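You operate a simulated robot arm through the tools that you are given. There is no shell and no other tool. Be economical: measure what you need, move in short steps, check, and stop when the job is done.

Carry out the task below with a simulated robot arm. There is one attempt and no reset: what you move stays moved.

TASK
Take the yellow index pack on the island table top and put it away on the board of the print stand. Put one of the label cards from the island table top on the scrap card bundle. Fetch the teal pen pot and set it on the green paper stack. Take the cream sponge and put it on the blue pocket book. Put the lilac poster roll on the blue card stack. Put the purple tape roll on the cream paper stack. Take the purple water pot on the island table top and put it away on the drip mat. Put the paste cup in the sink bowl. Stack the box that says "labels" from the sorting table top on top of the box labelled "pouches". Put the striped colour card on the service bench shelf. Take the orange riser block and put it on the print stand top. Put the green drive caddy on the top of the print stand away on the service bench top. Any order will do. Set down upright: teal pen pot, cream sponge, lilac poster roll, purple water pot, paste cup, green drive caddy.
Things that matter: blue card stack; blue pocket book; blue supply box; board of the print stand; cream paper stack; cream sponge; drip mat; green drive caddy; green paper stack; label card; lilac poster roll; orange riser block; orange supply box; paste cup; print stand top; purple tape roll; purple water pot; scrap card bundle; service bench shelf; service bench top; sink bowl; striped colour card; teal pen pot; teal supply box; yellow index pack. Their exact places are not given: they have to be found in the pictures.

It is judged by the outcome, as a careful person would: the job done as asked, and still so three seconds after it is handed in. It fails if anything else is knocked over, pushed out of place, dropped, spilled or broken.

THE ROBOT
A 7-joint arm with a two-finger parallel gripper on a trunk, on a base that drives. Base frame: it is fixed to the floor where the robot stands at the start and does not move with it; the origin is under the middle of the robot, x ahead of it, y to its left, z up. Lengths are in cm, angles in rad, forces in N, time in s.
With the tool pointing down near the work surface it reaches from about 10 to 62 cm from the robot's upright axis, wherever it stands. Its first joint turns from -2.897 to 2.897 rad. Places, roughly: blue card stack (11x8x2 cm) [-40, -330, 70]; blue pocket book [75, -175, 75]; blue supply box, orange supply box, teal supply bo [-50, -325, 75]; board of the print stand [290, -350, 40]; cream paper stack (15x22x2 cm) [130, -150, 90]; cream sponge (8x4x6 cm) [80, -190, 90]; drip mat (44x15 cm) [-90, -52, 88]; green drive caddy [300, -400, 75]; green paper stack [-75, -325, 75]; label card [50, 0, 100]; lilac poster roll (4x4x24 cm) [120, -200, 100]; orange riser block (5x11x4 cm) [270, -280, 50]; paste cup (8x8x8 cm) [-60, -310, 70]; print stand top [290, -350, 80]; purple tape roll (7x7x3 cm) [130, -170, 90]; purple water pot (8x8x8 cm) [120, -130, 90]; scrap card bundle (12x10x2 cm) [290, -390, 40]; service bench shelf [300, -450, 30]; service bench top [300, -450, 80]; sink bowl [-100, 0, 70]; striped colour card (8x12x4 cm) [40, -410, 50]; teal pen pot (8x7x10 cm) [80, -250, 90]; yellow index pack (8x13x2 cm) [70, -10, 90]. Payload 1.57 kg.
The tool frame sits at the grasp point between the pads (the TCP): z along the fingers, y along the line on which they close. The tips reach 3 cm beyond it. The gripper opens to 11 cm. The fingers are 2.4 cm wide and 1.2 cm thick; the gripper's body (4.8 by 11.2 cm) begins 7.8 cm behind the TCP.
Orientation is that of the tool frame in the base frame, as [roll, pitch, yaw] about the fixed x, y, z axes, in that order (R = Rz(yaw) Ry(pitch) Rx(roll)). With the fingers straight down and closing along the base's y, the tool's x points along the base's -x, its y along +y and its z along -z.

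THE INTERFACE
- The arm moves only by the tool arm_command. Its arguments are lists of equal length, an entry for each row: "xyz": the shift along the tool's x, y, z in units of 400 mm (1.0 is 400 mm), a list of three; "turn": the turn, a rotation vector about the tool's x, y, z in units of 60 degrees (1.0 is 60 degrees), a list of three; "gripper": the gripper command, from -1 (shut) to 1 (fully open), values between in proportion. In form: {"xyz": [[dx, dy, dz], ...], "turn": [[rx, ry, rz], ...], "gripper": [gripper, ...]}. A call has 1 to 20 rows; each row is the pose to reach, as a shift and turn from the pose commanded when the call began, along the tool's axes at that moment. A call with a number of a shift or a turn outside -1 to 1 is refused whole. Each row takes 0.2 s and may step no farther than 5 cm and 0.15 rad from the row before; otherwise, or with a gripper value out of range, the whole call is refused. Where a pose cannot be reached the arm comes as near as it can. A force on the tool above 40 N (or 10 N above the force at the start of the call, whichever is more), or a blocked arm, ends the call early, and 0.2 s more pass. The fingers move at their own pace (about 4.5 cm/s each) and stop on an object; they squeeze with about 24 N. The grip force told is the motor's: it shows also when the fingers shut on nothing. Time passes only in rows, and 0.2 s behind the last, so rows that repeat a pose let the fingers close. The reply holds the time, the measured pose of the TCP, the force on the tool along the base axes, the opening and the grip force, in the units named above and with some noise, with the torque about the TCP (base axes, N m) and any sound that the robot's microphone picked up.
- Cameras (640 x 400 px; columns grow to the right, rows downward): "scene" is now at [-6.97, 9.74, 156.41]; the picture's right is [-0.98, 0.18, 0.00], its down [0.16, 0.89, -0.42] and it looks along [-0.08, -0.42, -0.91] (base axes); focal length 214 px, centre (320, 200). "wrist" rides on the gripper at [7, 1.6, -14.1] in the tool frame; the picture's right is [-0.23, 0.97, 0.00], its down [-0.85, -0.20, -0.48] and it looks along [-0.47, -0.11, 0.88] (tool axes); focal length 222 px, centre (320, 200).
- camera(camera): a new picture of that camera. The clock stands still meanwhile.
- raise_lower(by): slides the trunk up (or, below 0, down) by that many cm; the arm and the scene camera ride with it, the base frame stays. It gives what a move gives, with no picture.
- drive_base(legs): drives the robot by 1 to 6 legs, each [ahead, turn to the left] in cm and rad, along the robot's own axes; the way and the turn of a leg run together, so that a leg with both is an arc; at most 150 cm and 3.142 rad a leg. The arm and the cameras ride along, it lands a little off, and it stops where it bumps. It gives what a move gives.
- aim_head(pan, tilt): turns the head with the scene camera to pan (to the left, within 2.705 rad either way) and tilt (down, from -0.506 to 1.204), counted from straight ahead of the robot. It gives what a move gives.
- measure_at(camera, pixels): there is no depth. For up to 12 entries [column, row, z] of the newest picture of that camera ("zoom" is the newest enlarged one), the place [x, y] in the base frame at which the ray of that pixel passes the height z, good to about 0.3 cm. The clock stands still meanwhile.
- close_up(camera, box): a new picture of the part [left, top, right, bottom] of that camera's present view, enlarged. The clock stands still meanwhile.
- finish_job(): hands the job in; it is judged then, once.

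Go step by step. Measure first, check grasps and placings, and put right what went wrong. The budget is 378 turns and 342 pictures, counting those below and the enlarged ones. Unless the task says otherwise, let go and move clear before handing in.

The tools are called as name(argument=value, ...) on one line, values as JSON. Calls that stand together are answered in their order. arm_command: Moves the arm, as the interface text tells. Its arguments: {"type":"object","properties":{"xyz":{"type":"array","items":{"type":"array","items":{"type":"number"}}},"turn":{"type":"array","items":{"type":"array","items":{"type":"number"}}},"gripper":{"type":"array","items":{"type":"number"}}},"required":["xyz","turn","gripper"]} The other tools are called the same way: raise_lower (by) slides the trunk up or down; drive_base (legs) drives the base; aim_head (pan, tilt) turns the head that bears the scene camera; camera (camera) takes a picture; measure_at (camera, pixels) gives the place at which the rays of pixels pass given heights; close_up (camera, box) takes an enlarged picture of a part of a camera's view; finish_job () hands the job in.

At the start:

```text
clock: 0.0
position: [-5.22, -40.99, 113.47]
orientation: [-3.14, 0.001, 3.139]
ft_force: [-0.3, -0.5, 0.4]
ft_torque: [0.02, -0.02, -0.03]
finger_gap: 11.01
grasp_force: 0.1
trunk travel left (down, up): [-52.5, 6.5]
robot x, y, heading: [-0.2, 0.64, 0.004]
head pan, tilt: [-1.752, 1.134]
```

scene: 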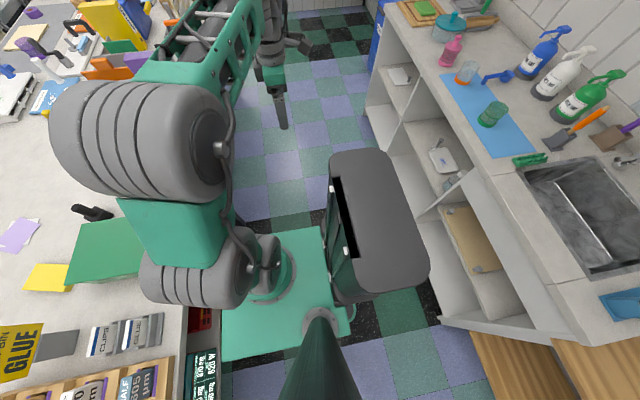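
wrist: 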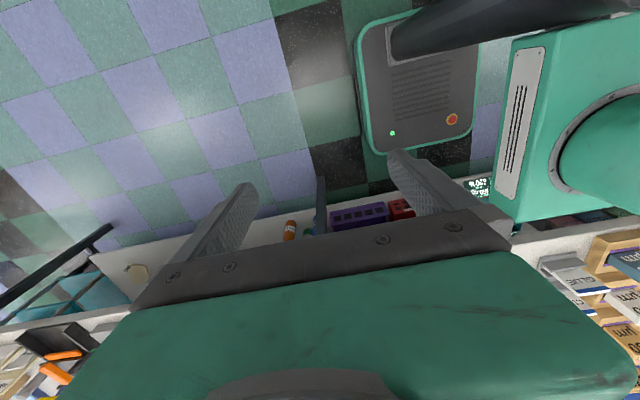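

The first picture shows the island table at left (+x) and the sink counter with the blue drip mat at right (-x). I'll look around with the head.

aim_head(pan=-0.5, tilt=0.7)

camera(camera="scene")

aim_head(pan=-1.4, tilt=0.4)

camera(camera="scene")

aim_head(pan=-2.3, tilt=0.6)

camera(camera="scene")

aim_head(pan=0.5, tilt=0.7)

camera(camera="scene")

```text
clock: 1.4
position: [-5.2, -40.97, 113.45]
orientation: [3.141, 0.0, -3.141]
ft_force: [0.3, 0.7, -0.1]
ft_torque: [0.0, 0.02, 0.0]
finger_gap: 10.99
grasp_force: 0.1
trunk travel left (down, up): [-52.5, 6.5]
robot x, y, heading: [0.55, 0.06, 0.001]
head pan, tilt: [-0.499, 0.7]
```

```text
339 pictures are left
```

scene: 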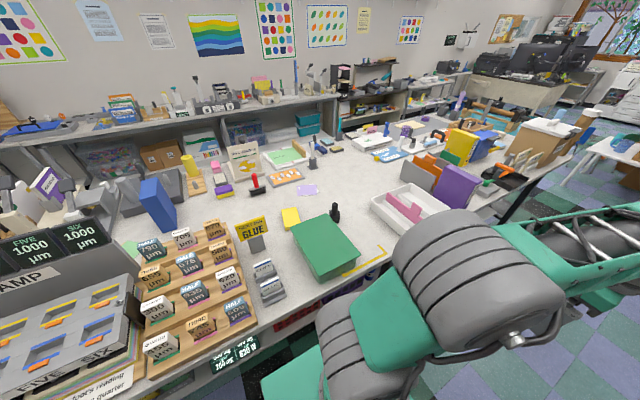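

```text
clock: 2.6
position: [-5.24, -40.99, 113.43]
orientation: [-3.141, -0.001, 3.139]
ft_force: [-0.2, 0.6, -0.2]
ft_torque: [0.0, -0.05, 0.01]
finger_gap: 11.01
grasp_force: 0.2
trunk travel left (down, up): [-52.5, 6.5]
robot x, y, heading: [0.21, 0.42, 0.001]
head pan, tilt: [-1.4, 0.4]
```

```text
338 pictures are left
```

scene: 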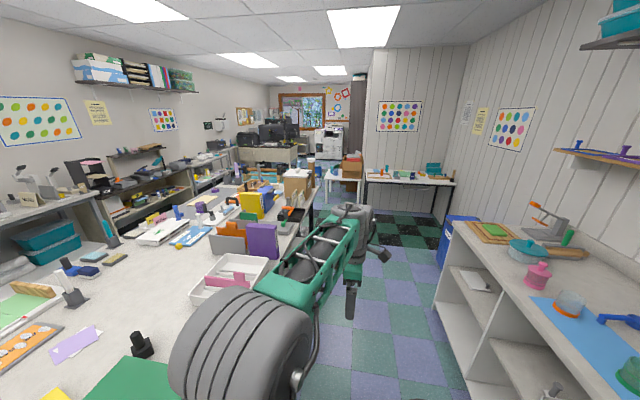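

```text
clock: 3.8
position: [-5.31, -40.97, 113.43]
orientation: [3.141, -0.001, 3.139]
ft_force: [-0.3, 0.7, -0.5]
ft_torque: [-0.02, 0.0, 0.01]
finger_gap: 11.01
grasp_force: 0.1
trunk travel left (down, up): [-52.5, 6.5]
robot x, y, heading: [-0.22, 0.45, -0.003]
head pan, tilt: [-2.3, 0.6]
```

```text
337 pictures are left
```

scene: 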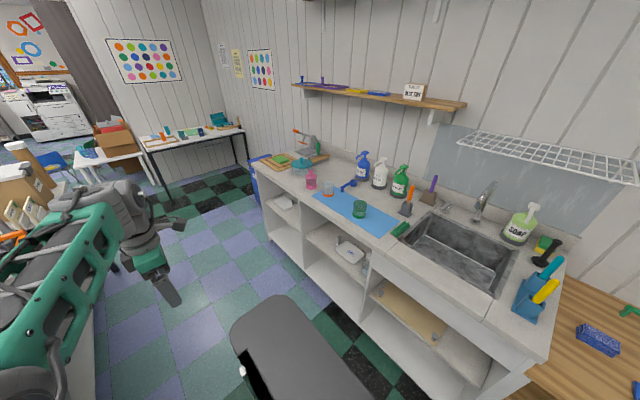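

```text
clock: 6.3
position: [-5.28, -40.9, 113.48]
orientation: [-3.141, 0.001, 3.14]
ft_force: [0.7, -0.5, 0.5]
ft_torque: [0.01, 0.0, 0.02]
finger_gap: 11.01
grasp_force: 0.0
trunk travel left (down, up): [-52.5, 6.5]
robot x, y, heading: [-0.34, 0.52, -0.002]
head pan, tilt: [0.499, 0.7]
```

```text
336 pictures are left
```

scene: 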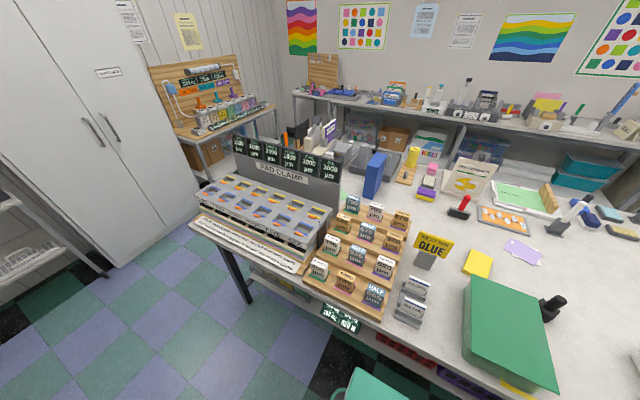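

The island table is crowded; I'll take enlarged views of the nearest region to identify the index pack and label cards.

close_up(camera="scene", box=[300, 180, 640, 392])

measure_at(camera="scene", pixels=[[478, 262, 90], [412, 300, 90], [360, 260, 90], [430, 250, 90], [555, 310, 90], [510, 320, 90], [270, 140, 90], [380, 320, 88]])

```text
1.88 times, centred on (470, 286) of scene
```

zoom: 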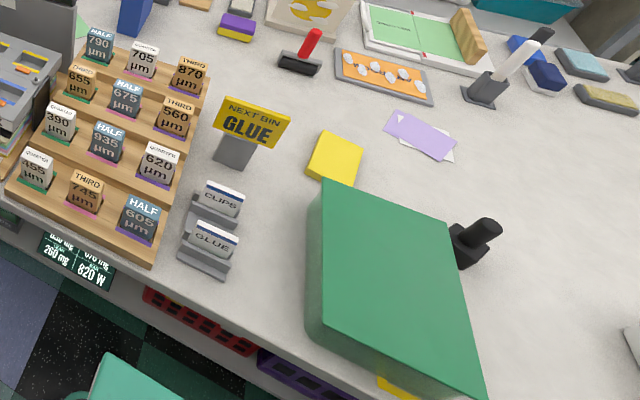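

```text
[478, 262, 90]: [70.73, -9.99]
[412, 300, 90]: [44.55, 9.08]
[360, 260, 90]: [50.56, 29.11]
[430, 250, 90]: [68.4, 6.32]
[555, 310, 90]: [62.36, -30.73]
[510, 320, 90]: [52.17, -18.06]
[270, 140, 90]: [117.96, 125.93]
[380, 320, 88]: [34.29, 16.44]
```

The yellow pack is at about (70.7,-10), and label cards CLIPS/GLUE stand at about (45,9) beside a "NEXT BIN GLUE" sign. I'll look closer at these and survey toward the far end.

close_up(camera="scene", box=[380, 220, 480, 342])

aim_head(pan=-1.05, tilt=0.45)

close_up(camera="scene", box=[0, 50, 320, 250])

close_up(camera="scene", box=[320, 50, 640, 250])

camera(camera="scene")

```text
3.28 times, centred on (430, 281) of scene
```

zoom: 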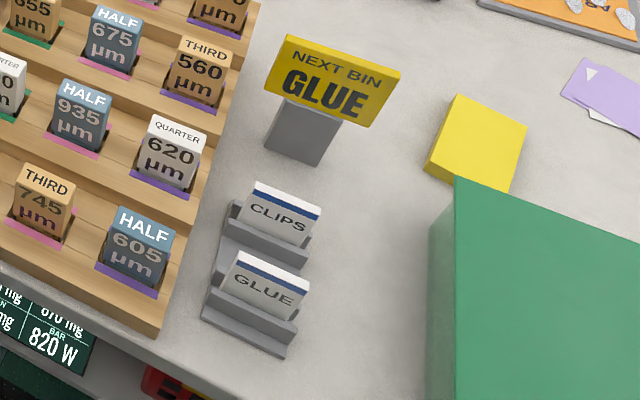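

```text
clock: 7.9
position: [-5.17, -40.87, 113.41]
orientation: [-3.14, 0.0, 3.14]
ft_force: [0.7, -0.1, 0.4]
ft_torque: [0.03, -0.01, 0.02]
finger_gap: 11.01
grasp_force: 0.0
trunk travel left (down, up): [-52.5, 6.5]
robot x, y, heading: [0.12, 0.11, 0.002]
head pan, tilt: [-1.051, 0.45]
```

```text
2.00 times, centred on (160, 150) of scene
```

zoom: 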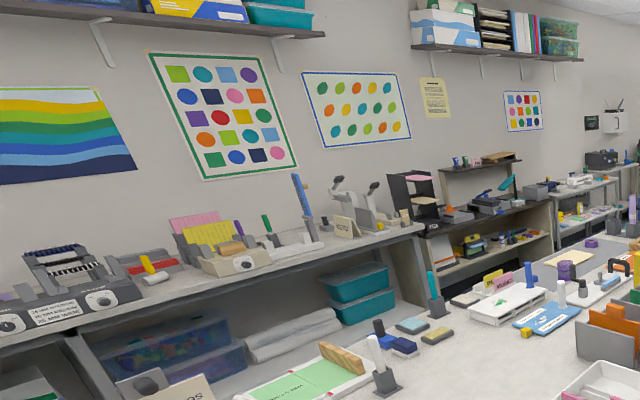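

```text
2.00 times, centred on (480, 150) of scene
```

zoom: 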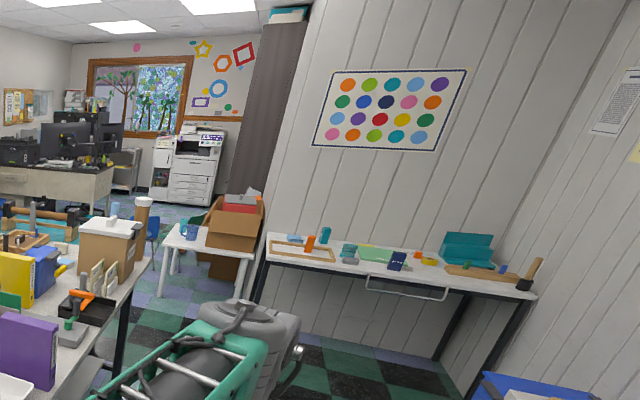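

```text
331 pictures are left
```

scene: 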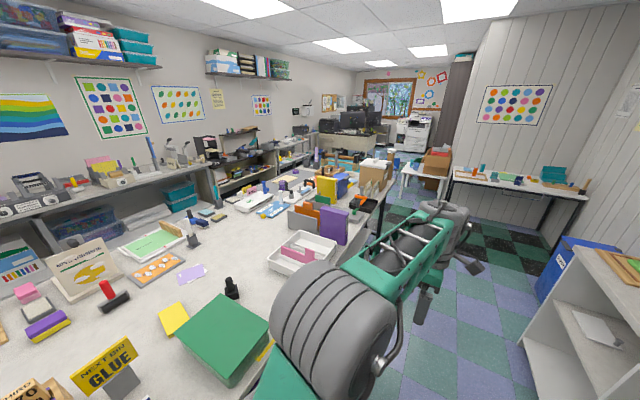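

The sorting table is the white one against the back wall, and the small white table by the cardboard box is at (40,-410). I need to know whether there's an aisle on the far side of the island, so I'll zoom there.

close_up(camera="scene", box=[130, 130, 290, 230])

close_up(camera="scene", box=[250, 130, 410, 230])

measure_at(camera="scene", pixels=[[20, 310, 90], [170, 215, 0], [180, 205, 40], [190, 240, 90], [185, 185, 90], [262, 210, 90], [350, 195, 95], [375, 195, 88], [290, 175, 90], [370, 225, 88], [250, 165, 60]])

```text
4.00 times, centred on (210, 180) of scene
```

zoom: 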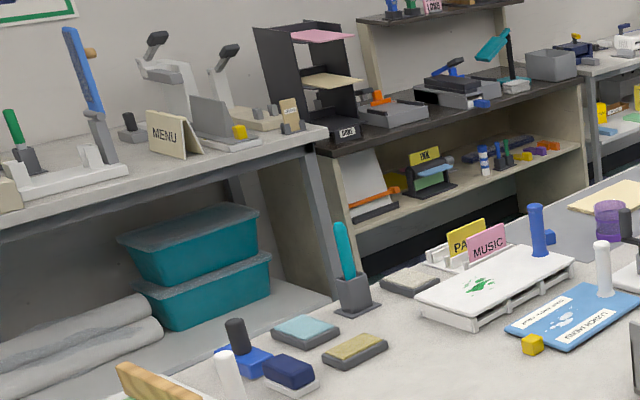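

```text
4.00 times, centred on (330, 180) of scene
```

zoom: 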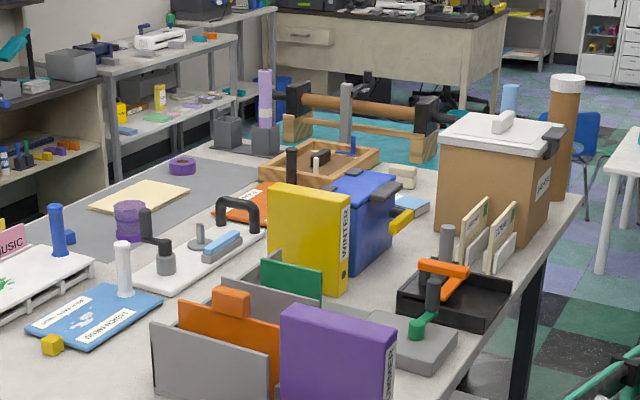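

```text
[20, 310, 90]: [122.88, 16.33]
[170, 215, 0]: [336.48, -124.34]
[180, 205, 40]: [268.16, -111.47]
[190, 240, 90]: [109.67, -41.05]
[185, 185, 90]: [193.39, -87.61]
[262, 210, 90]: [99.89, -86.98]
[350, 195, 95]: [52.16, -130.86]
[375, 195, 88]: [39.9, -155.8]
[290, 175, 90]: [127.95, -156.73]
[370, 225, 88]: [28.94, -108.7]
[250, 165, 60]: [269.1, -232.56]
```

The purple cup (zoom 130,218), cream paper, purple ring and the lilac roll are visible on the far half of the island. I'll measure the island's far edge and the wall bench's front edge to determine the aisle.

measure_at(camera="scene", pixels=[[130, 189, 80], [210, 163, 80], [130, 189, 90], [210, 163, 90], [225, 200, 82], [225, 200, 88], [275, 178, 82], [275, 178, 88], [282, 184, 82], [300, 185, 82], [396, 181, 82], [396, 181, 88]])

aim_head(pan=-0.2, tilt=0.55)

camera(camera="scene")

aim_head(pan=1.3, tilt=0.7)

camera(camera="scene")

```text
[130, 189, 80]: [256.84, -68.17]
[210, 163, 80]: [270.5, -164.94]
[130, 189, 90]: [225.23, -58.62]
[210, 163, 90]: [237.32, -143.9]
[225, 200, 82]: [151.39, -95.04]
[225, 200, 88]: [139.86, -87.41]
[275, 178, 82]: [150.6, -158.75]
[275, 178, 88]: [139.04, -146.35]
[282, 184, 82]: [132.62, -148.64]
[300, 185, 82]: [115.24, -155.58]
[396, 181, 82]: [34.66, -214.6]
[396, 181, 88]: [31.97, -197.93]
```

```text
clock: 9.1
position: [-5.28, -41.01, 113.53]
orientation: [3.14, 0.001, 3.14]
ft_force: [-0.3, -0.6, 0.3]
ft_torque: [0.01, 0.0, 0.01]
finger_gap: 11.01
grasp_force: 0.0
trunk travel left (down, up): [-52.5, 6.5]
robot x, y, heading: [-0.12, 0.4, 0.001]
head pan, tilt: [-0.201, 0.55]
```

```text
328 pictures are left
```

scene: 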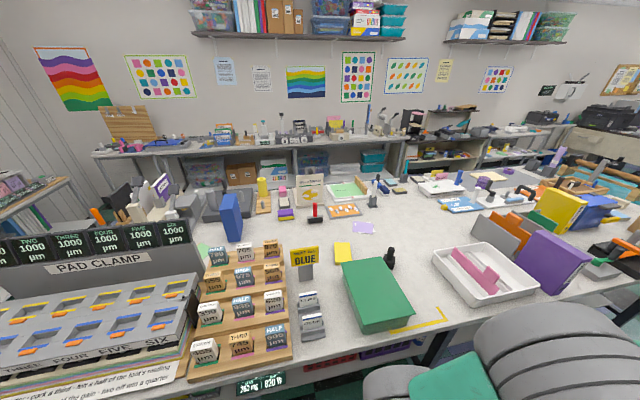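

```text
clock: 10.7
position: [-5.25, -41.08, 113.41]
orientation: [-3.141, 0.0, 3.14]
ft_force: [-0.4, -0.7, 0.9]
ft_torque: [-0.03, 0.01, -0.04]
finger_gap: 10.99
grasp_force: 0.1
trunk travel left (down, up): [-52.5, 6.5]
robot x, y, heading: [0.03, 0.44, 0.002]
head pan, tilt: [1.3, 0.7]
```

```text
327 pictures are left
```

scene: 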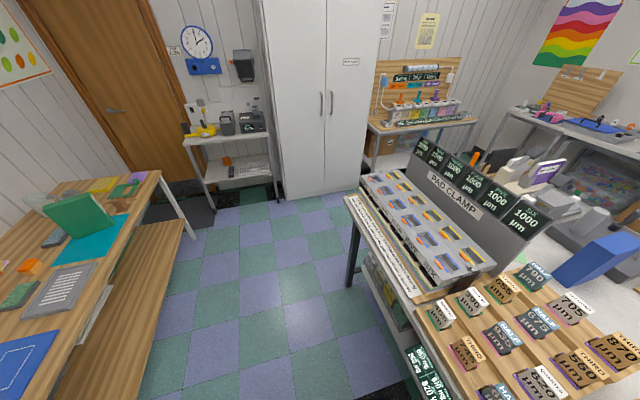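

There is a ~90 cm aisle between the island's far edge (x≈145) and the wall bench (x≈235). Now I check the clearance of the base from the island front edge.

aim_head(pan=0.0, tilt=1.2)

camera(camera="scene")

aim_head(pan=2.0, tilt=1.2)

camera(camera="scene")

```text
clock: 12.2
position: [-5.23, -41.0, 113.52]
orientation: [-3.14, 0.0, 3.14]
ft_force: [0.1, 0.8, 0.2]
ft_torque: [0.02, -0.02, -0.05]
finger_gap: 11.0
grasp_force: 0.0
trunk travel left (down, up): [-52.5, 6.5]
robot x, y, heading: [-0.03, 0.68, 0.003]
head pan, tilt: [0.0, 1.201]
```

```text
326 pictures are left
```

scene: 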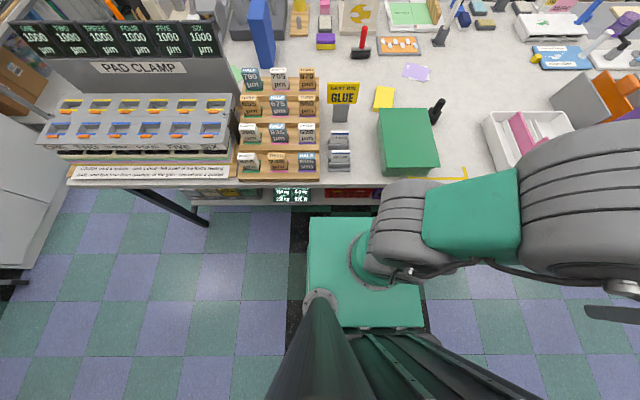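

```text
clock: 14.1
position: [-5.26, -41.01, 113.43]
orientation: [3.141, 0.001, 3.14]
ft_force: [-0.5, -0.4, -0.4]
ft_torque: [0.03, -0.01, 0.03]
finger_gap: 10.99
grasp_force: 0.1
trunk travel left (down, up): [-52.5, 6.5]
robot x, y, heading: [0.14, 0.55, 0.0]
head pan, tilt: [2.0, 1.201]
```

```text
325 pictures are left
```

scene: 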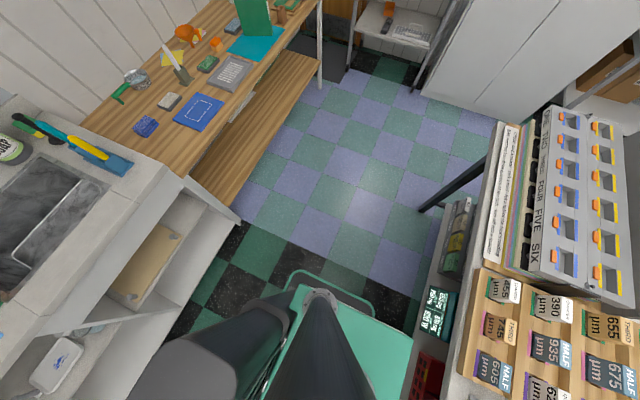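

The base plate's front is still ~10+ cm clear of the island edge, and the pack is 71 cm away, so I'll drive ahead 14 cm.

drive_base(legs=[[14, 0]])

aim_head(pan=0.0, tilt=1.0)

camera(camera="scene")

close_up(camera="scene", box=[230, 70, 470, 220])

```text
clock: 15.4
position: [9.04, -40.9, 113.39]
orientation: [3.141, -0.001, 3.139]
ft_force: [0.1, 1.0, 0.2]
ft_torque: [-0.01, 0.0, 0.06]
finger_gap: 11.01
grasp_force: 0.1
trunk travel left (down, up): [-52.5, 6.5]
robot x, y, heading: [14.08, 0.35, -0.0]
head pan, tilt: [2.0, 1.201]
```

```text
clock: 17.4
position: [8.94, -40.96, 113.49]
orientation: [-3.141, 0.0, 3.139]
ft_force: [0.0, -0.4, 0.4]
ft_torque: [-0.01, 0.01, -0.01]
finger_gap: 11.01
grasp_force: 0.1
trunk travel left (down, up): [-52.5, 6.5]
robot x, y, heading: [14.19, 0.02, -0.0]
head pan, tilt: [0.0, 1.0]
```

```text
324 pictures are left
```

scene: 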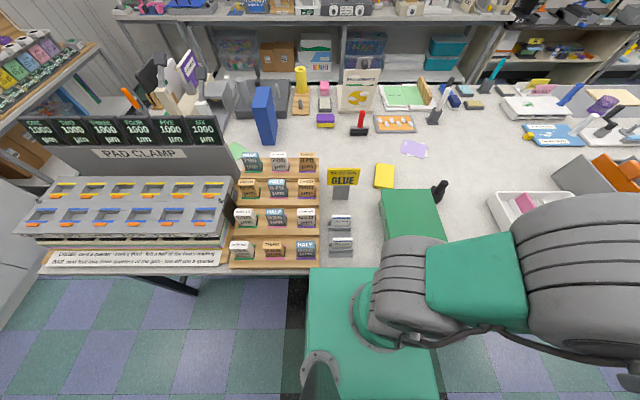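

```text
2.67 times, centred on (350, 145) of scene
```

zoom: 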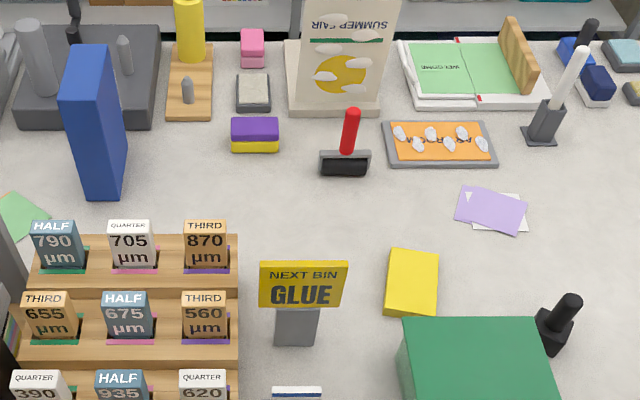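

The yellow pack shows in zoom at corners (395,249)-(439,256)-(432,316)-(384,308). I measure it at several heights to find the table height by its known 8x13 size.

measure_at(camera="zoom", pixels=[[395, 249, 90], [439, 256, 90], [434, 306, 90], [385, 300, 90], [395, 249, 80], [439, 256, 80], [434, 306, 80], [385, 300, 80], [274, 346, 80], [274, 346, 90], [318, 346, 80]])

measure_at(camera="scene", pixels=[[340, 260, 90], [353, 218, 90], [330, 218, 90], [328, 236, 90], [355, 240, 90], [370, 310, 100], [310, 270, 50]])

camera(camera="wrist")

```text
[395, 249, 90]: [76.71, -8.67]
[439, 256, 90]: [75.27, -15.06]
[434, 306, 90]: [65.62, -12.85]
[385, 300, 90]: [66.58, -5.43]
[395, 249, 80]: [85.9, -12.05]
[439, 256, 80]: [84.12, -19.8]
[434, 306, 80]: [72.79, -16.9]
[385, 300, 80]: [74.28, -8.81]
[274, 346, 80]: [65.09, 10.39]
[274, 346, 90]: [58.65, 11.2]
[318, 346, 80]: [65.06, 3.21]
```

```text
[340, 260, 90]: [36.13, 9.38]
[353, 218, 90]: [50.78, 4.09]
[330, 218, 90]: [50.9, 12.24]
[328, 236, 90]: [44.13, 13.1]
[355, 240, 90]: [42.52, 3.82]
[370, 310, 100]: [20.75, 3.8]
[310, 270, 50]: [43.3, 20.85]
```

```text
322 pictures are left
```

wrist: 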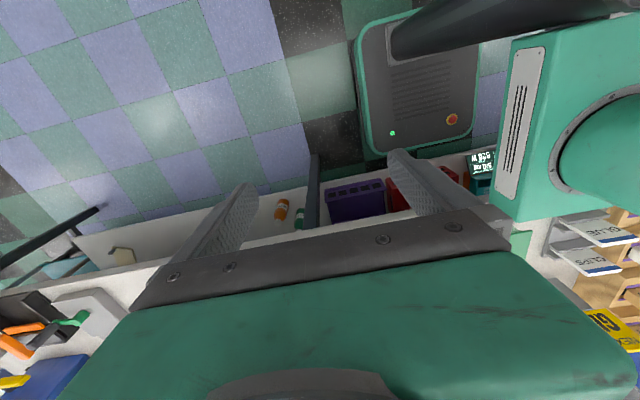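

The pack's height needs confirming by the wrist camera. I raise the trunk and swing the tool over the table in steps.

raise_lower(by=6)

arm_command(xyz=[[-0.1, 0.05, 0], [-0.2, 0.1, 0], [-0.3, 0.15, 0], [-0.4, 0.2, 0], [-0.5, 0.25, 0], [-0.6, 0.3, 0], [-0.7, 0.35, 0], [-0.8, 0.4, 0]], turn=[[0, 0, 0], [0, 0, 0], [0, 0, 0], [0, 0, 0], [0, 0, 0], [0, 0, 0], [0, 0, 0], [0, 0, 0]], gripper=[1, 1, 1, 1, 1, 1, 1, 1])

camera(camera="scene")

```text
clock: 18.4
position: [8.97, -40.96, 119.52]
orientation: [-3.142, -0.001, 3.14]
ft_force: [-0.2, 0.5, 0.0]
ft_torque: [0.0, -0.01, 0.01]
finger_gap: 11.01
grasp_force: 0.0
trunk travel left (down, up): [-58.5, 0.5]
robot x, y, heading: [14.45, 0.3, -0.001]
head pan, tilt: [0.0, 1.0]
```

```text
clock: 20.2
position: [41.34, -24.88, 119.39]
orientation: [3.141, 0.0, 3.14]
ft_force: [0.1, -0.4, 0.4]
ft_torque: [0.02, 0.0, -0.02]
finger_gap: 11.01
grasp_force: 0.1
trunk travel left (down, up): [-58.5, 0.5]
robot x, y, heading: [14.21, 0.14, 0.001]
head pan, tilt: [0.0, 1.0]
```

```text
321 pictures are left
```

scene: 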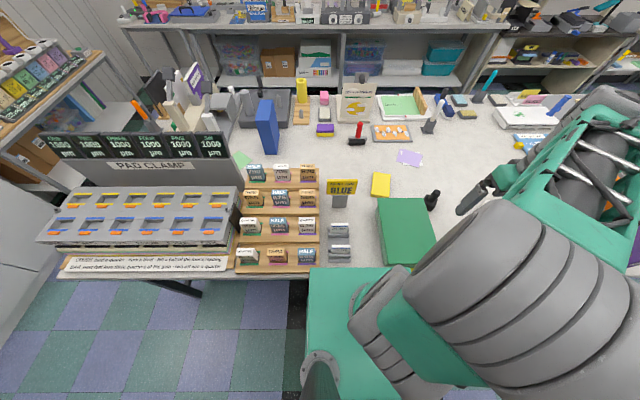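

The path is clear; the pack is at (381,184). I move on over the pack and look through the wrist camera.

arm_command(xyz=[[-0.09, 0.04, 0], [-0.18, 0.08, 0], [-0.27, 0.12, 0], [-0.36, 0.16, 0], [-0.45, 0.2, 0], [-0.54, 0.24, 0], [-0.62, 0.28, 0], [-0.62, 0.28, 0]], turn=[[0, 0, 0.03], [0, 0, 0.06], [0, 0, 0.09], [0, 0, 0.12], [0, 0, 0.15], [0, 0, 0.18], [0, 0, 0.21], [0, 0, 0.21]], gripper=[1, 1, 1, 1, 1, 1, 1, 1])

camera(camera="wrist")

camera(camera="scene")

```text
clock: 22.0
position: [65.8, -14.09, 119.52]
orientation: [3.141, 0.001, 2.92]
ft_force: [-0.3, 0.3, 1.1]
ft_torque: [0.0, 0.01, 0.01]
finger_gap: 11.0
grasp_force: 0.1
trunk travel left (down, up): [-58.5, 0.5]
robot x, y, heading: [14.16, 0.24, -0.002]
head pan, tilt: [0.0, 1.0]
```

```text
320 pictures are left
```

wrist: 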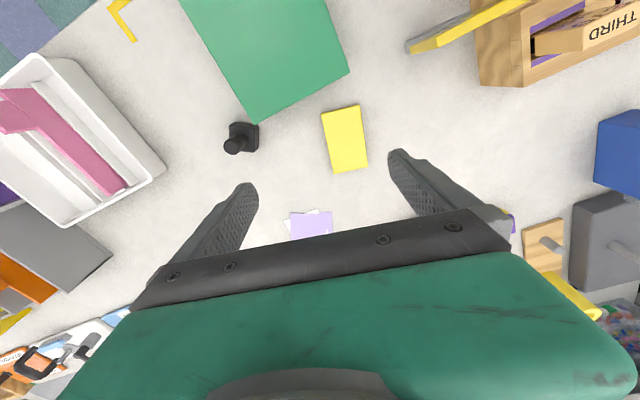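

```text
319 pictures are left
```

scene: 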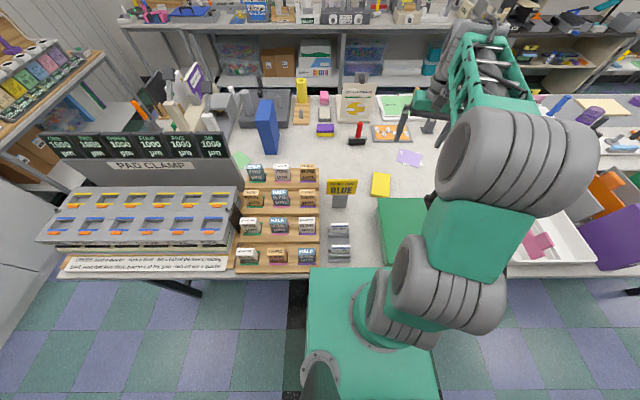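

I measure the pack's pixel in both cameras to triangulate its height.

measure_at(camera="wrist", pixels=[[345, 138, 80], [345, 138, 85], [345, 138, 90], [322, 112, 85], [359, 105, 85], [366, 168, 85], [332, 173, 85], [260, 122, 95], [350, 70, 95]])

measure_at(camera="scene", pixels=[[381, 184, 80], [381, 184, 85], [381, 184, 90]])

```text
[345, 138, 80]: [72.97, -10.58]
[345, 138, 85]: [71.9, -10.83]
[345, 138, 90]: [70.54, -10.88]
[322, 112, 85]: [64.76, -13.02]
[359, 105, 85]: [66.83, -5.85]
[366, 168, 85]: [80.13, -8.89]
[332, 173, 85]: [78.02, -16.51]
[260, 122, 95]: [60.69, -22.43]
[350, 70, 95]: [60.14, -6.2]
```

```text
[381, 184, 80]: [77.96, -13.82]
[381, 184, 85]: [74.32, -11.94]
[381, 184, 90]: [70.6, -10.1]
```

The top of the pack is at z≈90 and its centre (70.5,-10.5). I move over it and descend to TCP z≈92, then look.

arm_command(xyz=[[-0.05, 0.06, 0], [-0.095, 0.114, 0], [-0.095, 0.114, 0.12], [-0.095, 0.114, 0.24], [-0.095, 0.114, 0.36], [-0.095, 0.114, 0.48], [-0.095, 0.114, 0.56], [-0.095, 0.114, 0.62], [-0.095, 0.114, 0.66], [-0.095, 0.114, 0.69], [-0.095, 0.114, 0.69]], turn=[[0, 0, 0], [0, 0, 0.015], [0, 0, 0.015], [0, 0, 0.015], [0, 0, 0.015], [0, 0, 0.015], [0, 0, 0.015], [0, 0, 0.015], [0, 0, 0.015], [0, 0, 0.015], [0, 0, 0.015]], gripper=[1, 1, 1, 1, 1, 1, 1, 1, 1, 1, 1])

camera(camera="wrist")

```text
clock: 24.4
position: [70.62, -10.18, 91.96]
orientation: [-3.141, 0.001, 2.904]
ft_force: [-1.3, -1.1, -0.1]
ft_torque: [0.03, -0.01, 0.01]
finger_gap: 11.01
grasp_force: 0.0
trunk travel left (down, up): [-58.5, 0.5]
robot x, y, heading: [14.05, 0.13, 0.002]
head pan, tilt: [0.0, 1.0]
```

```text
318 pictures are left
```

wrist: 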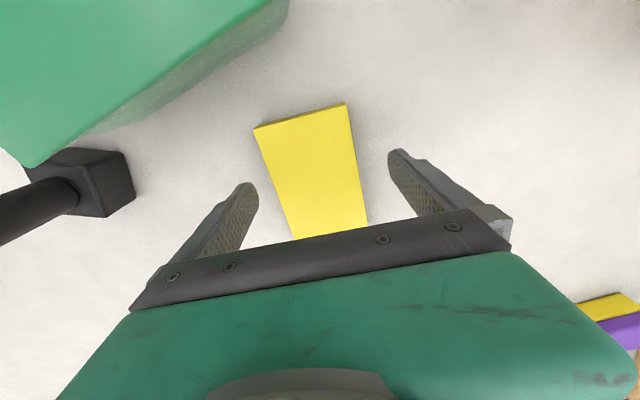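

The pack lies centred between the fingers. I go down a bit more and close.

arm_command(xyz=[[0, 0, 0.006], [0, 0, 0.012], [0, 0, 0.012], [0, 0, 0.012], [0, 0, 0.012], [0, 0, 0.012], [0, 0, 0.012], [0, 0, 0.012]], turn=[[0, 0, 0], [0, 0, 0], [0, 0, 0], [0, 0, 0], [0, 0, 0], [0, 0, 0], [0, 0, 0], [0, 0, 0]], gripper=[1, 1, 0, -0.5, -1, -1, -1, -1])

arm_command(xyz=[[0, 0, -0.06], [0, 0, -0.15], [0, 0, -0.15]], turn=[[0, 0, 0], [0, 0, 0], [0, 0, 0]], gripper=[-1, -1, -1])

camera(camera="wrist")

```text
clock: 26.2
position: [70.53, -10.32, 91.4]
orientation: [3.141, -0.001, 2.905]
ft_force: [0.4, 0.5, -0.4]
ft_torque: [0.05, -0.01, -0.01]
finger_gap: 0.0
grasp_force: 5.7
trunk travel left (down, up): [-58.5, 0.5]
robot x, y, heading: [14.17, 0.92, 0.004]
head pan, tilt: [0.0, 1.0]
```

```text
clock: 27.0
position: [70.53, -10.1, 97.41]
orientation: [-3.141, 0.001, 2.905]
ft_force: [0.1, -0.4, -0.4]
ft_torque: [0.01, 0.02, 0.01]
finger_gap: 0.0
grasp_force: 20.7
trunk travel left (down, up): [-58.5, 0.5]
robot x, y, heading: [14.19, 0.68, -0.002]
head pan, tilt: [0.0, 1.0]
```

```text
317 pictures are left
```

wrist: 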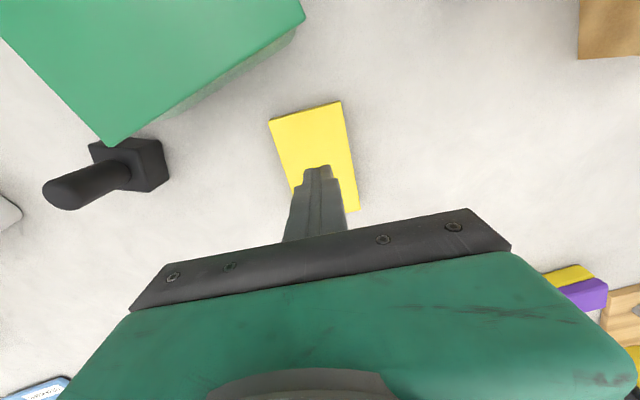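

The fingers closed above the pack, so it sits lower than I thought. I re-measure from this lower vantage.

measure_at(camera="wrist", pixels=[[269, 123, 84], [340, 101, 84], [358, 210, 84], [269, 123, 80], [340, 101, 80], [358, 210, 80]])

```text
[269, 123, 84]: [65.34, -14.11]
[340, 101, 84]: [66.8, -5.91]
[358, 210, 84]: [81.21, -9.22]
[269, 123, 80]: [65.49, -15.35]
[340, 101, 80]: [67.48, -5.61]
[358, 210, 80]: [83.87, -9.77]
```

Top is likely z≈85-86. I open, recentre at about (72.6,-11.2), and descend to z≈88.5.

arm_command(xyz=[[0, 0, 0], [0, 0, 0], [0, 0, 0], [-0.03, -0.01, 0], [-0.055, -0.015, 0.0], [-0.055, -0.015, 0.08], [-0.055, -0.015, 0.14], [-0.055, -0.015, 0.18], [-0.055, -0.015, 0.21], [-0.055, -0.015, 0.222], [-0.055, -0.015, 0.222]], turn=[[0, 0, 0], [0, 0, 0], [0, 0, 0], [0, 0, 0], [0, 0, 0], [0, 0, 0], [0, 0, 0], [0, 0, 0], [0, 0, 0], [0, 0, 0], [0, 0, 0]], gripper=[1, 1, 1, 1, 1, 1, 1, 1, 1, 1, 1])

camera(camera="wrist")

```text
clock: 29.6
position: [72.4, -11.29, 88.98]
orientation: [-3.141, 0.007, 2.904]
ft_force: [-11.3, 2.7, 20.0]
ft_torque: [-0.09, 0.61, -0.19]
finger_gap: 11.02
grasp_force: 0.1
trunk travel left (down, up): [-58.5, 0.5]
robot x, y, heading: [14.16, 0.41, 0.001]
head pan, tilt: [0.0, 1.0]
stopped in row 11: the force on the tool passed its limit at 41 N (the readings are from after the stop); the commanded pose is now the measured one
```

```text
316 pictures are left
```

wrist: 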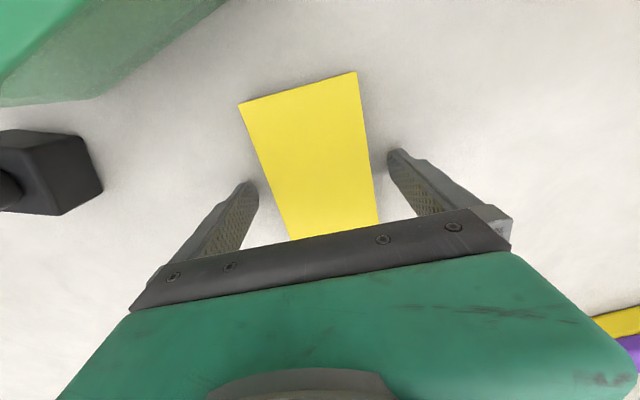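

Contact at TCP z=88.98, so the island table top is at z≈86.0 and the pack's top about 88. I lift 0.3 cm and close.

arm_command(xyz=[[0, 0, -0.01], [0, 0, -0.01], [0, 0, -0.01], [0, 0, -0.01], [0, 0, -0.01], [0, 0, -0.01], [0, 0, -0.01]], turn=[[0, 0, 0], [0, 0, 0], [0, 0, 0], [0, 0, 0], [0, 0, 0], [0, 0, 0], [0, 0, 0]], gripper=[1, 0.5, 0, -0.5, -1, -1, -1])

arm_command(xyz=[[0, 0, -0.05], [0, 0, -0.15], [0, 0, -0.25], [0, 0, -0.35], [0, 0, -0.45], [0, 0, -0.55], [0, 0, -0.65], [0, 0, -0.7]], turn=[[0, 0, 0], [0, 0, 0], [0, 0, 0], [0, 0, 0], [0, 0, 0], [0, 0, 0], [0, 0, 0], [0, 0, 0]], gripper=[-1, -1, -1, -1, -1, -1, -1, -1])

camera(camera="wrist")

```text
clock: 31.2
position: [72.65, -11.44, 89.06]
orientation: [-3.141, 0.007, 2.904]
ft_force: [1.2, 0.2, 0.3]
ft_torque: [0.02, 0.02, 0.0]
finger_gap: 7.53
grasp_force: 24.2
trunk travel left (down, up): [-58.5, 0.5]
robot x, y, heading: [14.17, 0.29, 0.0]
head pan, tilt: [0.0, 1.0]
```

```text
clock: 33.0
position: [72.48, -11.33, 117.28]
orientation: [-3.141, 0.005, 2.904]
ft_force: [0.5, -0.1, -1.1]
ft_torque: [0.01, -0.02, 0.02]
finger_gap: 7.55
grasp_force: 23.7
trunk travel left (down, up): [-58.5, 0.5]
robot x, y, heading: [14.32, 0.2, 0.001]
head pan, tilt: [0.0, 1.0]
```

```text
315 pictures are left
```

wrist: 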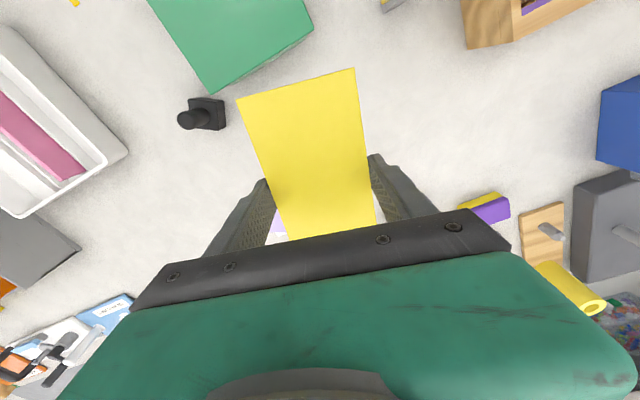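

The pack is held (7.5 cm gap, 24 N). I pull the arm in toward the robot at height, then back off from the island and look down the aisle.

arm_command(xyz=[[0.091, -0.022, 0], [0.182, -0.044, 0], [0.273, -0.066, 0], [0.365, -0.088, 0], [0.456, -0.11, 0], [0.547, -0.132, 0], [0.64, -0.154, 0], [0.73, -0.176, 0]], turn=[[0, 0, 0], [0, 0, 0], [0, 0, 0], [0, 0, 0], [0, 0, 0], [0, 0, 0], [0, 0, 0], [0, 0, 0]], gripper=[-1, -1, -1, -1, -1, -1, -1, -1])

aim_head(pan=-1.57, tilt=0.8)

camera(camera="scene")

```text
clock: 34.8
position: [42.19, -11.32, 117.02]
orientation: [3.141, 0.006, 2.905]
ft_force: [-0.1, 0.2, -1.9]
ft_torque: [-0.04, -0.03, 0.01]
finger_gap: 7.54
grasp_force: 23.6
trunk travel left (down, up): [-58.5, 0.5]
robot x, y, heading: [14.21, 0.42, 0.002]
head pan, tilt: [0.0, 1.0]
```

```text
clock: 36.4
position: [42.25, -11.32, 117.09]
orientation: [3.142, 0.004, 2.904]
ft_force: [0.1, -0.3, -1.8]
ft_torque: [0.04, -0.05, 0.01]
finger_gap: 7.54
grasp_force: 24.6
trunk travel left (down, up): [-58.5, 0.5]
robot x, y, heading: [14.22, 0.3, -0.003]
head pan, tilt: [-1.571, 0.799]
```

```text
314 pictures are left
```

scene: 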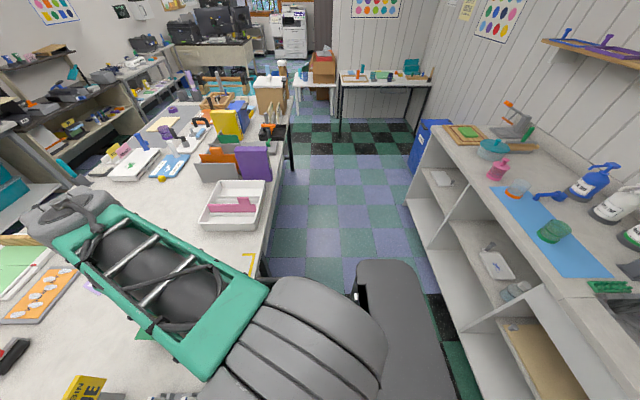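

I measure the island's near edge, counter front edge and island end.

measure_at(camera="scene", pixels=[[267, 240, 86], [285, 140, 86], [435, 145, 86], [560, 300, 86], [345, 118, 86], [433, 122, 86], [338, 85, 75], [430, 82, 75], [405, 200, 0], [358, 300, 60], [440, 300, 60], [292, 170, 0]])

close_up(camera="scene", box=[110, 60, 350, 210])

close_up(camera="scene", box=[320, 40, 450, 121])

```text
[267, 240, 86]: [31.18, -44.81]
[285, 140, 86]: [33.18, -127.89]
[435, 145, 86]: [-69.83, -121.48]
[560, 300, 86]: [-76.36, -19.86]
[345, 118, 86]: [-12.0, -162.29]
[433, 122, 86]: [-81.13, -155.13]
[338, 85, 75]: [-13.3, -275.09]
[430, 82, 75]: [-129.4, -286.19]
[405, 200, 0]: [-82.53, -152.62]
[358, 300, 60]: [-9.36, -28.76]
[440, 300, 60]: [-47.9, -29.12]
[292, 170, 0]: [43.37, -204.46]
```

```text
2.67 times, centred on (230, 135) of scene
```

zoom: 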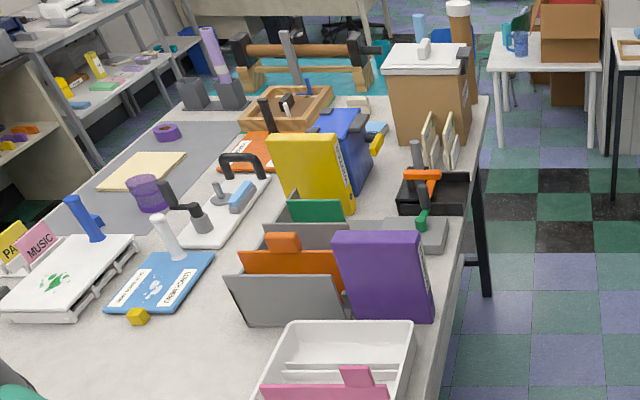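

```text
4.92 times, centred on (385, 80) of scene
```

zoom: 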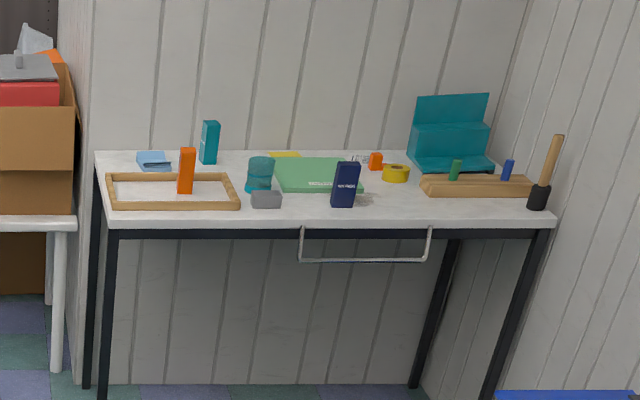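

Aisle: island edge x≈32, counter edge x≈-70; sorting table is seen clearly with its boxes, cup and stacks. I check how far the forearm sticks out before driving.

measure_at(camera="scene", pixels=[[40, 215, 130], [60, 240, 120], [250, 290, 140], [380, 330, 140], [400, 265, 80], [400, 265, 100]])

drive_base(legs=[[-33, 0]])

aim_head(pan=-2.6, tilt=1.0)

camera(camera="scene")

```text
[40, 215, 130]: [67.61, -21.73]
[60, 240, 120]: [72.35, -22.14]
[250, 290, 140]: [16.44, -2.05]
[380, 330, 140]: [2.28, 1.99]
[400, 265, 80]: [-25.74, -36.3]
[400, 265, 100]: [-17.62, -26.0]
```

```text
clock: 38.6
position: [8.3, -11.41, 117.05]
orientation: [3.141, 0.005, 2.898]
ft_force: [-1.1, 0.5, -0.8]
ft_torque: [-0.01, -0.01, 0.03]
finger_gap: 7.53
grasp_force: 23.8
trunk travel left (down, up): [-58.5, 0.5]
robot x, y, heading: [-19.09, 0.15, -0.004]
head pan, tilt: [-1.571, 0.799]
```

```text
clock: 39.9
position: [8.28, -11.46, 116.92]
orientation: [-3.141, 0.006, 2.898]
ft_force: [1.2, -0.3, -1.3]
ft_torque: [0.04, 0.0, 0.0]
finger_gap: 7.55
grasp_force: 23.3
trunk travel left (down, up): [-58.5, 0.5]
robot x, y, heading: [-19.92, 0.75, -0.007]
head pan, tilt: [-2.601, 1.0]
```

```text
311 pictures are left
```

scene: 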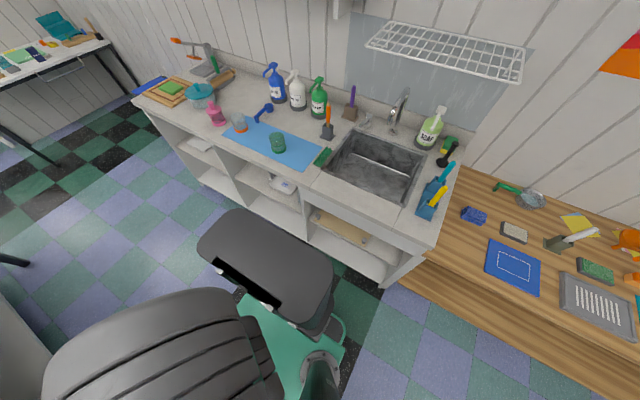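

The rear box of the robot is close to the counter, so I move 4 cm ahead and turn right 90° stepwise.

drive_base(legs=[[4, 0], [0, -0.8], [0, -0.77]])

aim_head(pan=0, tilt=0.7)

camera(camera="scene")

```text
clock: 44.9
position: [-26.6, -28.12, 116.95]
orientation: [-3.141, 0.005, 1.36]
ft_force: [-0.1, 0.3, -1.4]
ft_torque: [-0.02, 0.05, -0.04]
finger_gap: 7.55
grasp_force: 23.6
trunk travel left (down, up): [-58.5, 0.5]
robot x, y, heading: [-15.75, 0.56, -1.545]
head pan, tilt: [-2.601, 1.0]
```

```text
clock: 47.2
position: [-26.61, -28.14, 116.82]
orientation: [-3.141, 0.005, 1.36]
ft_force: [0.7, -0.4, -1.3]
ft_torque: [-0.06, -0.03, -0.01]
finger_gap: 7.54
grasp_force: 23.7
trunk travel left (down, up): [-58.5, 0.5]
robot x, y, heading: [-16.08, 0.17, -1.545]
head pan, tilt: [0.0, 0.7]
```

```text
310 pictures are left
```

scene: 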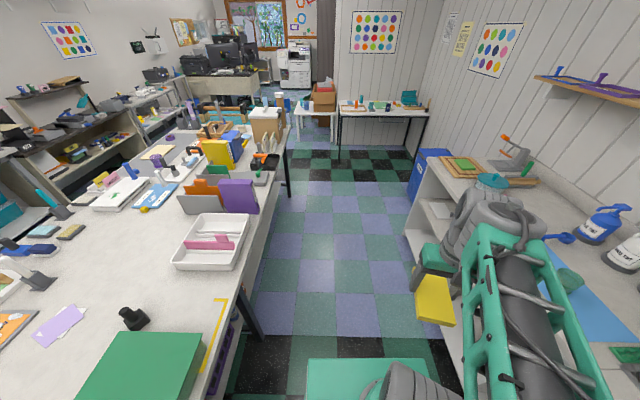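

Heading down the aisle now; the elbow leans over the counter on the right, so I veer slightly left (toward the island side) while driving.

drive_base(legs=[[50, 0.2], [70, -0.2]])

camera(camera="scene")

```text
clock: 53.5
position: [-11.8, -146.45, 116.87]
orientation: [-3.141, 0.005, 1.356]
ft_force: [-0.3, 0.6, -1.0]
ft_torque: [0.03, -0.02, 0.01]
finger_gap: 7.55
grasp_force: 24.0
trunk travel left (down, up): [-58.5, 0.5]
robot x, y, heading: [-0.93, -118.13, -1.549]
head pan, tilt: [0.0, 0.7]
```

```text
309 pictures are left
```

scene: 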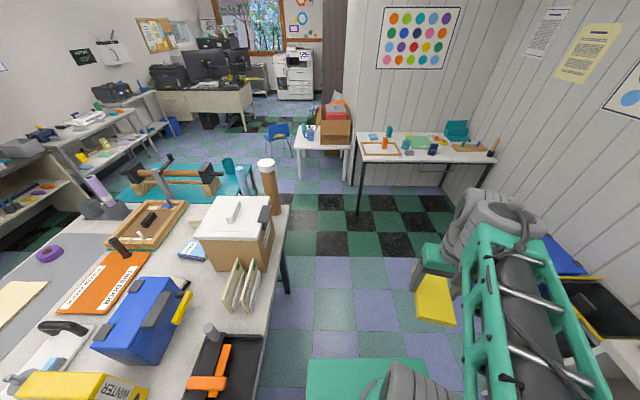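

I take an enlarged view of the island's far end from here.

close_up(camera="scene", box=[0, 120, 320, 320])

close_up(camera="scene", box=[340, 100, 510, 206])

close_up(camera="scene", box=[0, 50, 240, 200])

measure_at(camera="scene", pixels=[[275, 240, 86], [195, 255, 86], [228, 175, 86], [345, 145, 75], [490, 165, 75], [360, 158, 75], [50, 254, 86], [103, 210, 86], [297, 145, 60], [348, 150, 60]])

```text
2.00 times, centred on (160, 220) of scene
```

zoom: 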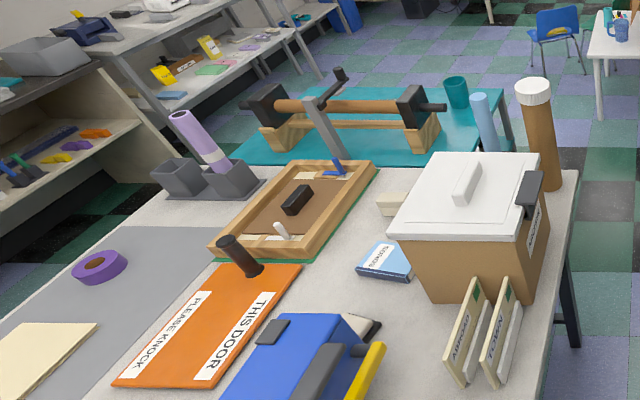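

```text
3.76 times, centred on (425, 153) of scene
```

zoom: 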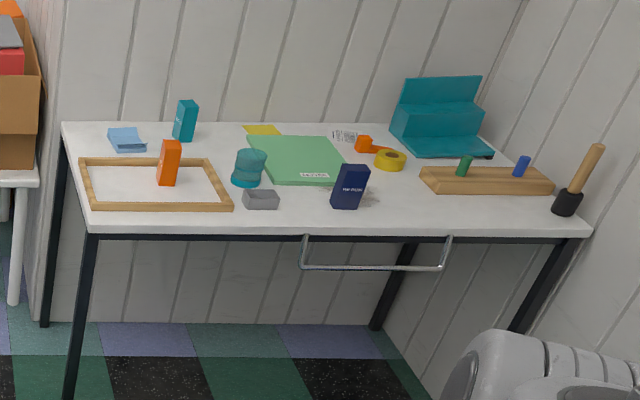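

```text
2.67 times, centred on (120, 125) of scene
```

zoom: 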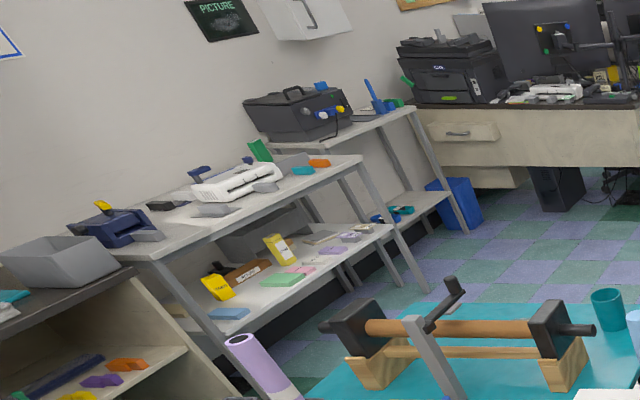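

```text
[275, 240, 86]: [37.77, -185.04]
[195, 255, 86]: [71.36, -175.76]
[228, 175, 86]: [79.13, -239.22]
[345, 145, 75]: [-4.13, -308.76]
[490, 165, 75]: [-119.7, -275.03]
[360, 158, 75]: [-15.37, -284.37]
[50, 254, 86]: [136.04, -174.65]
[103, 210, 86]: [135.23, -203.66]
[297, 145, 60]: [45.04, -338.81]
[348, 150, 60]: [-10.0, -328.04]
```

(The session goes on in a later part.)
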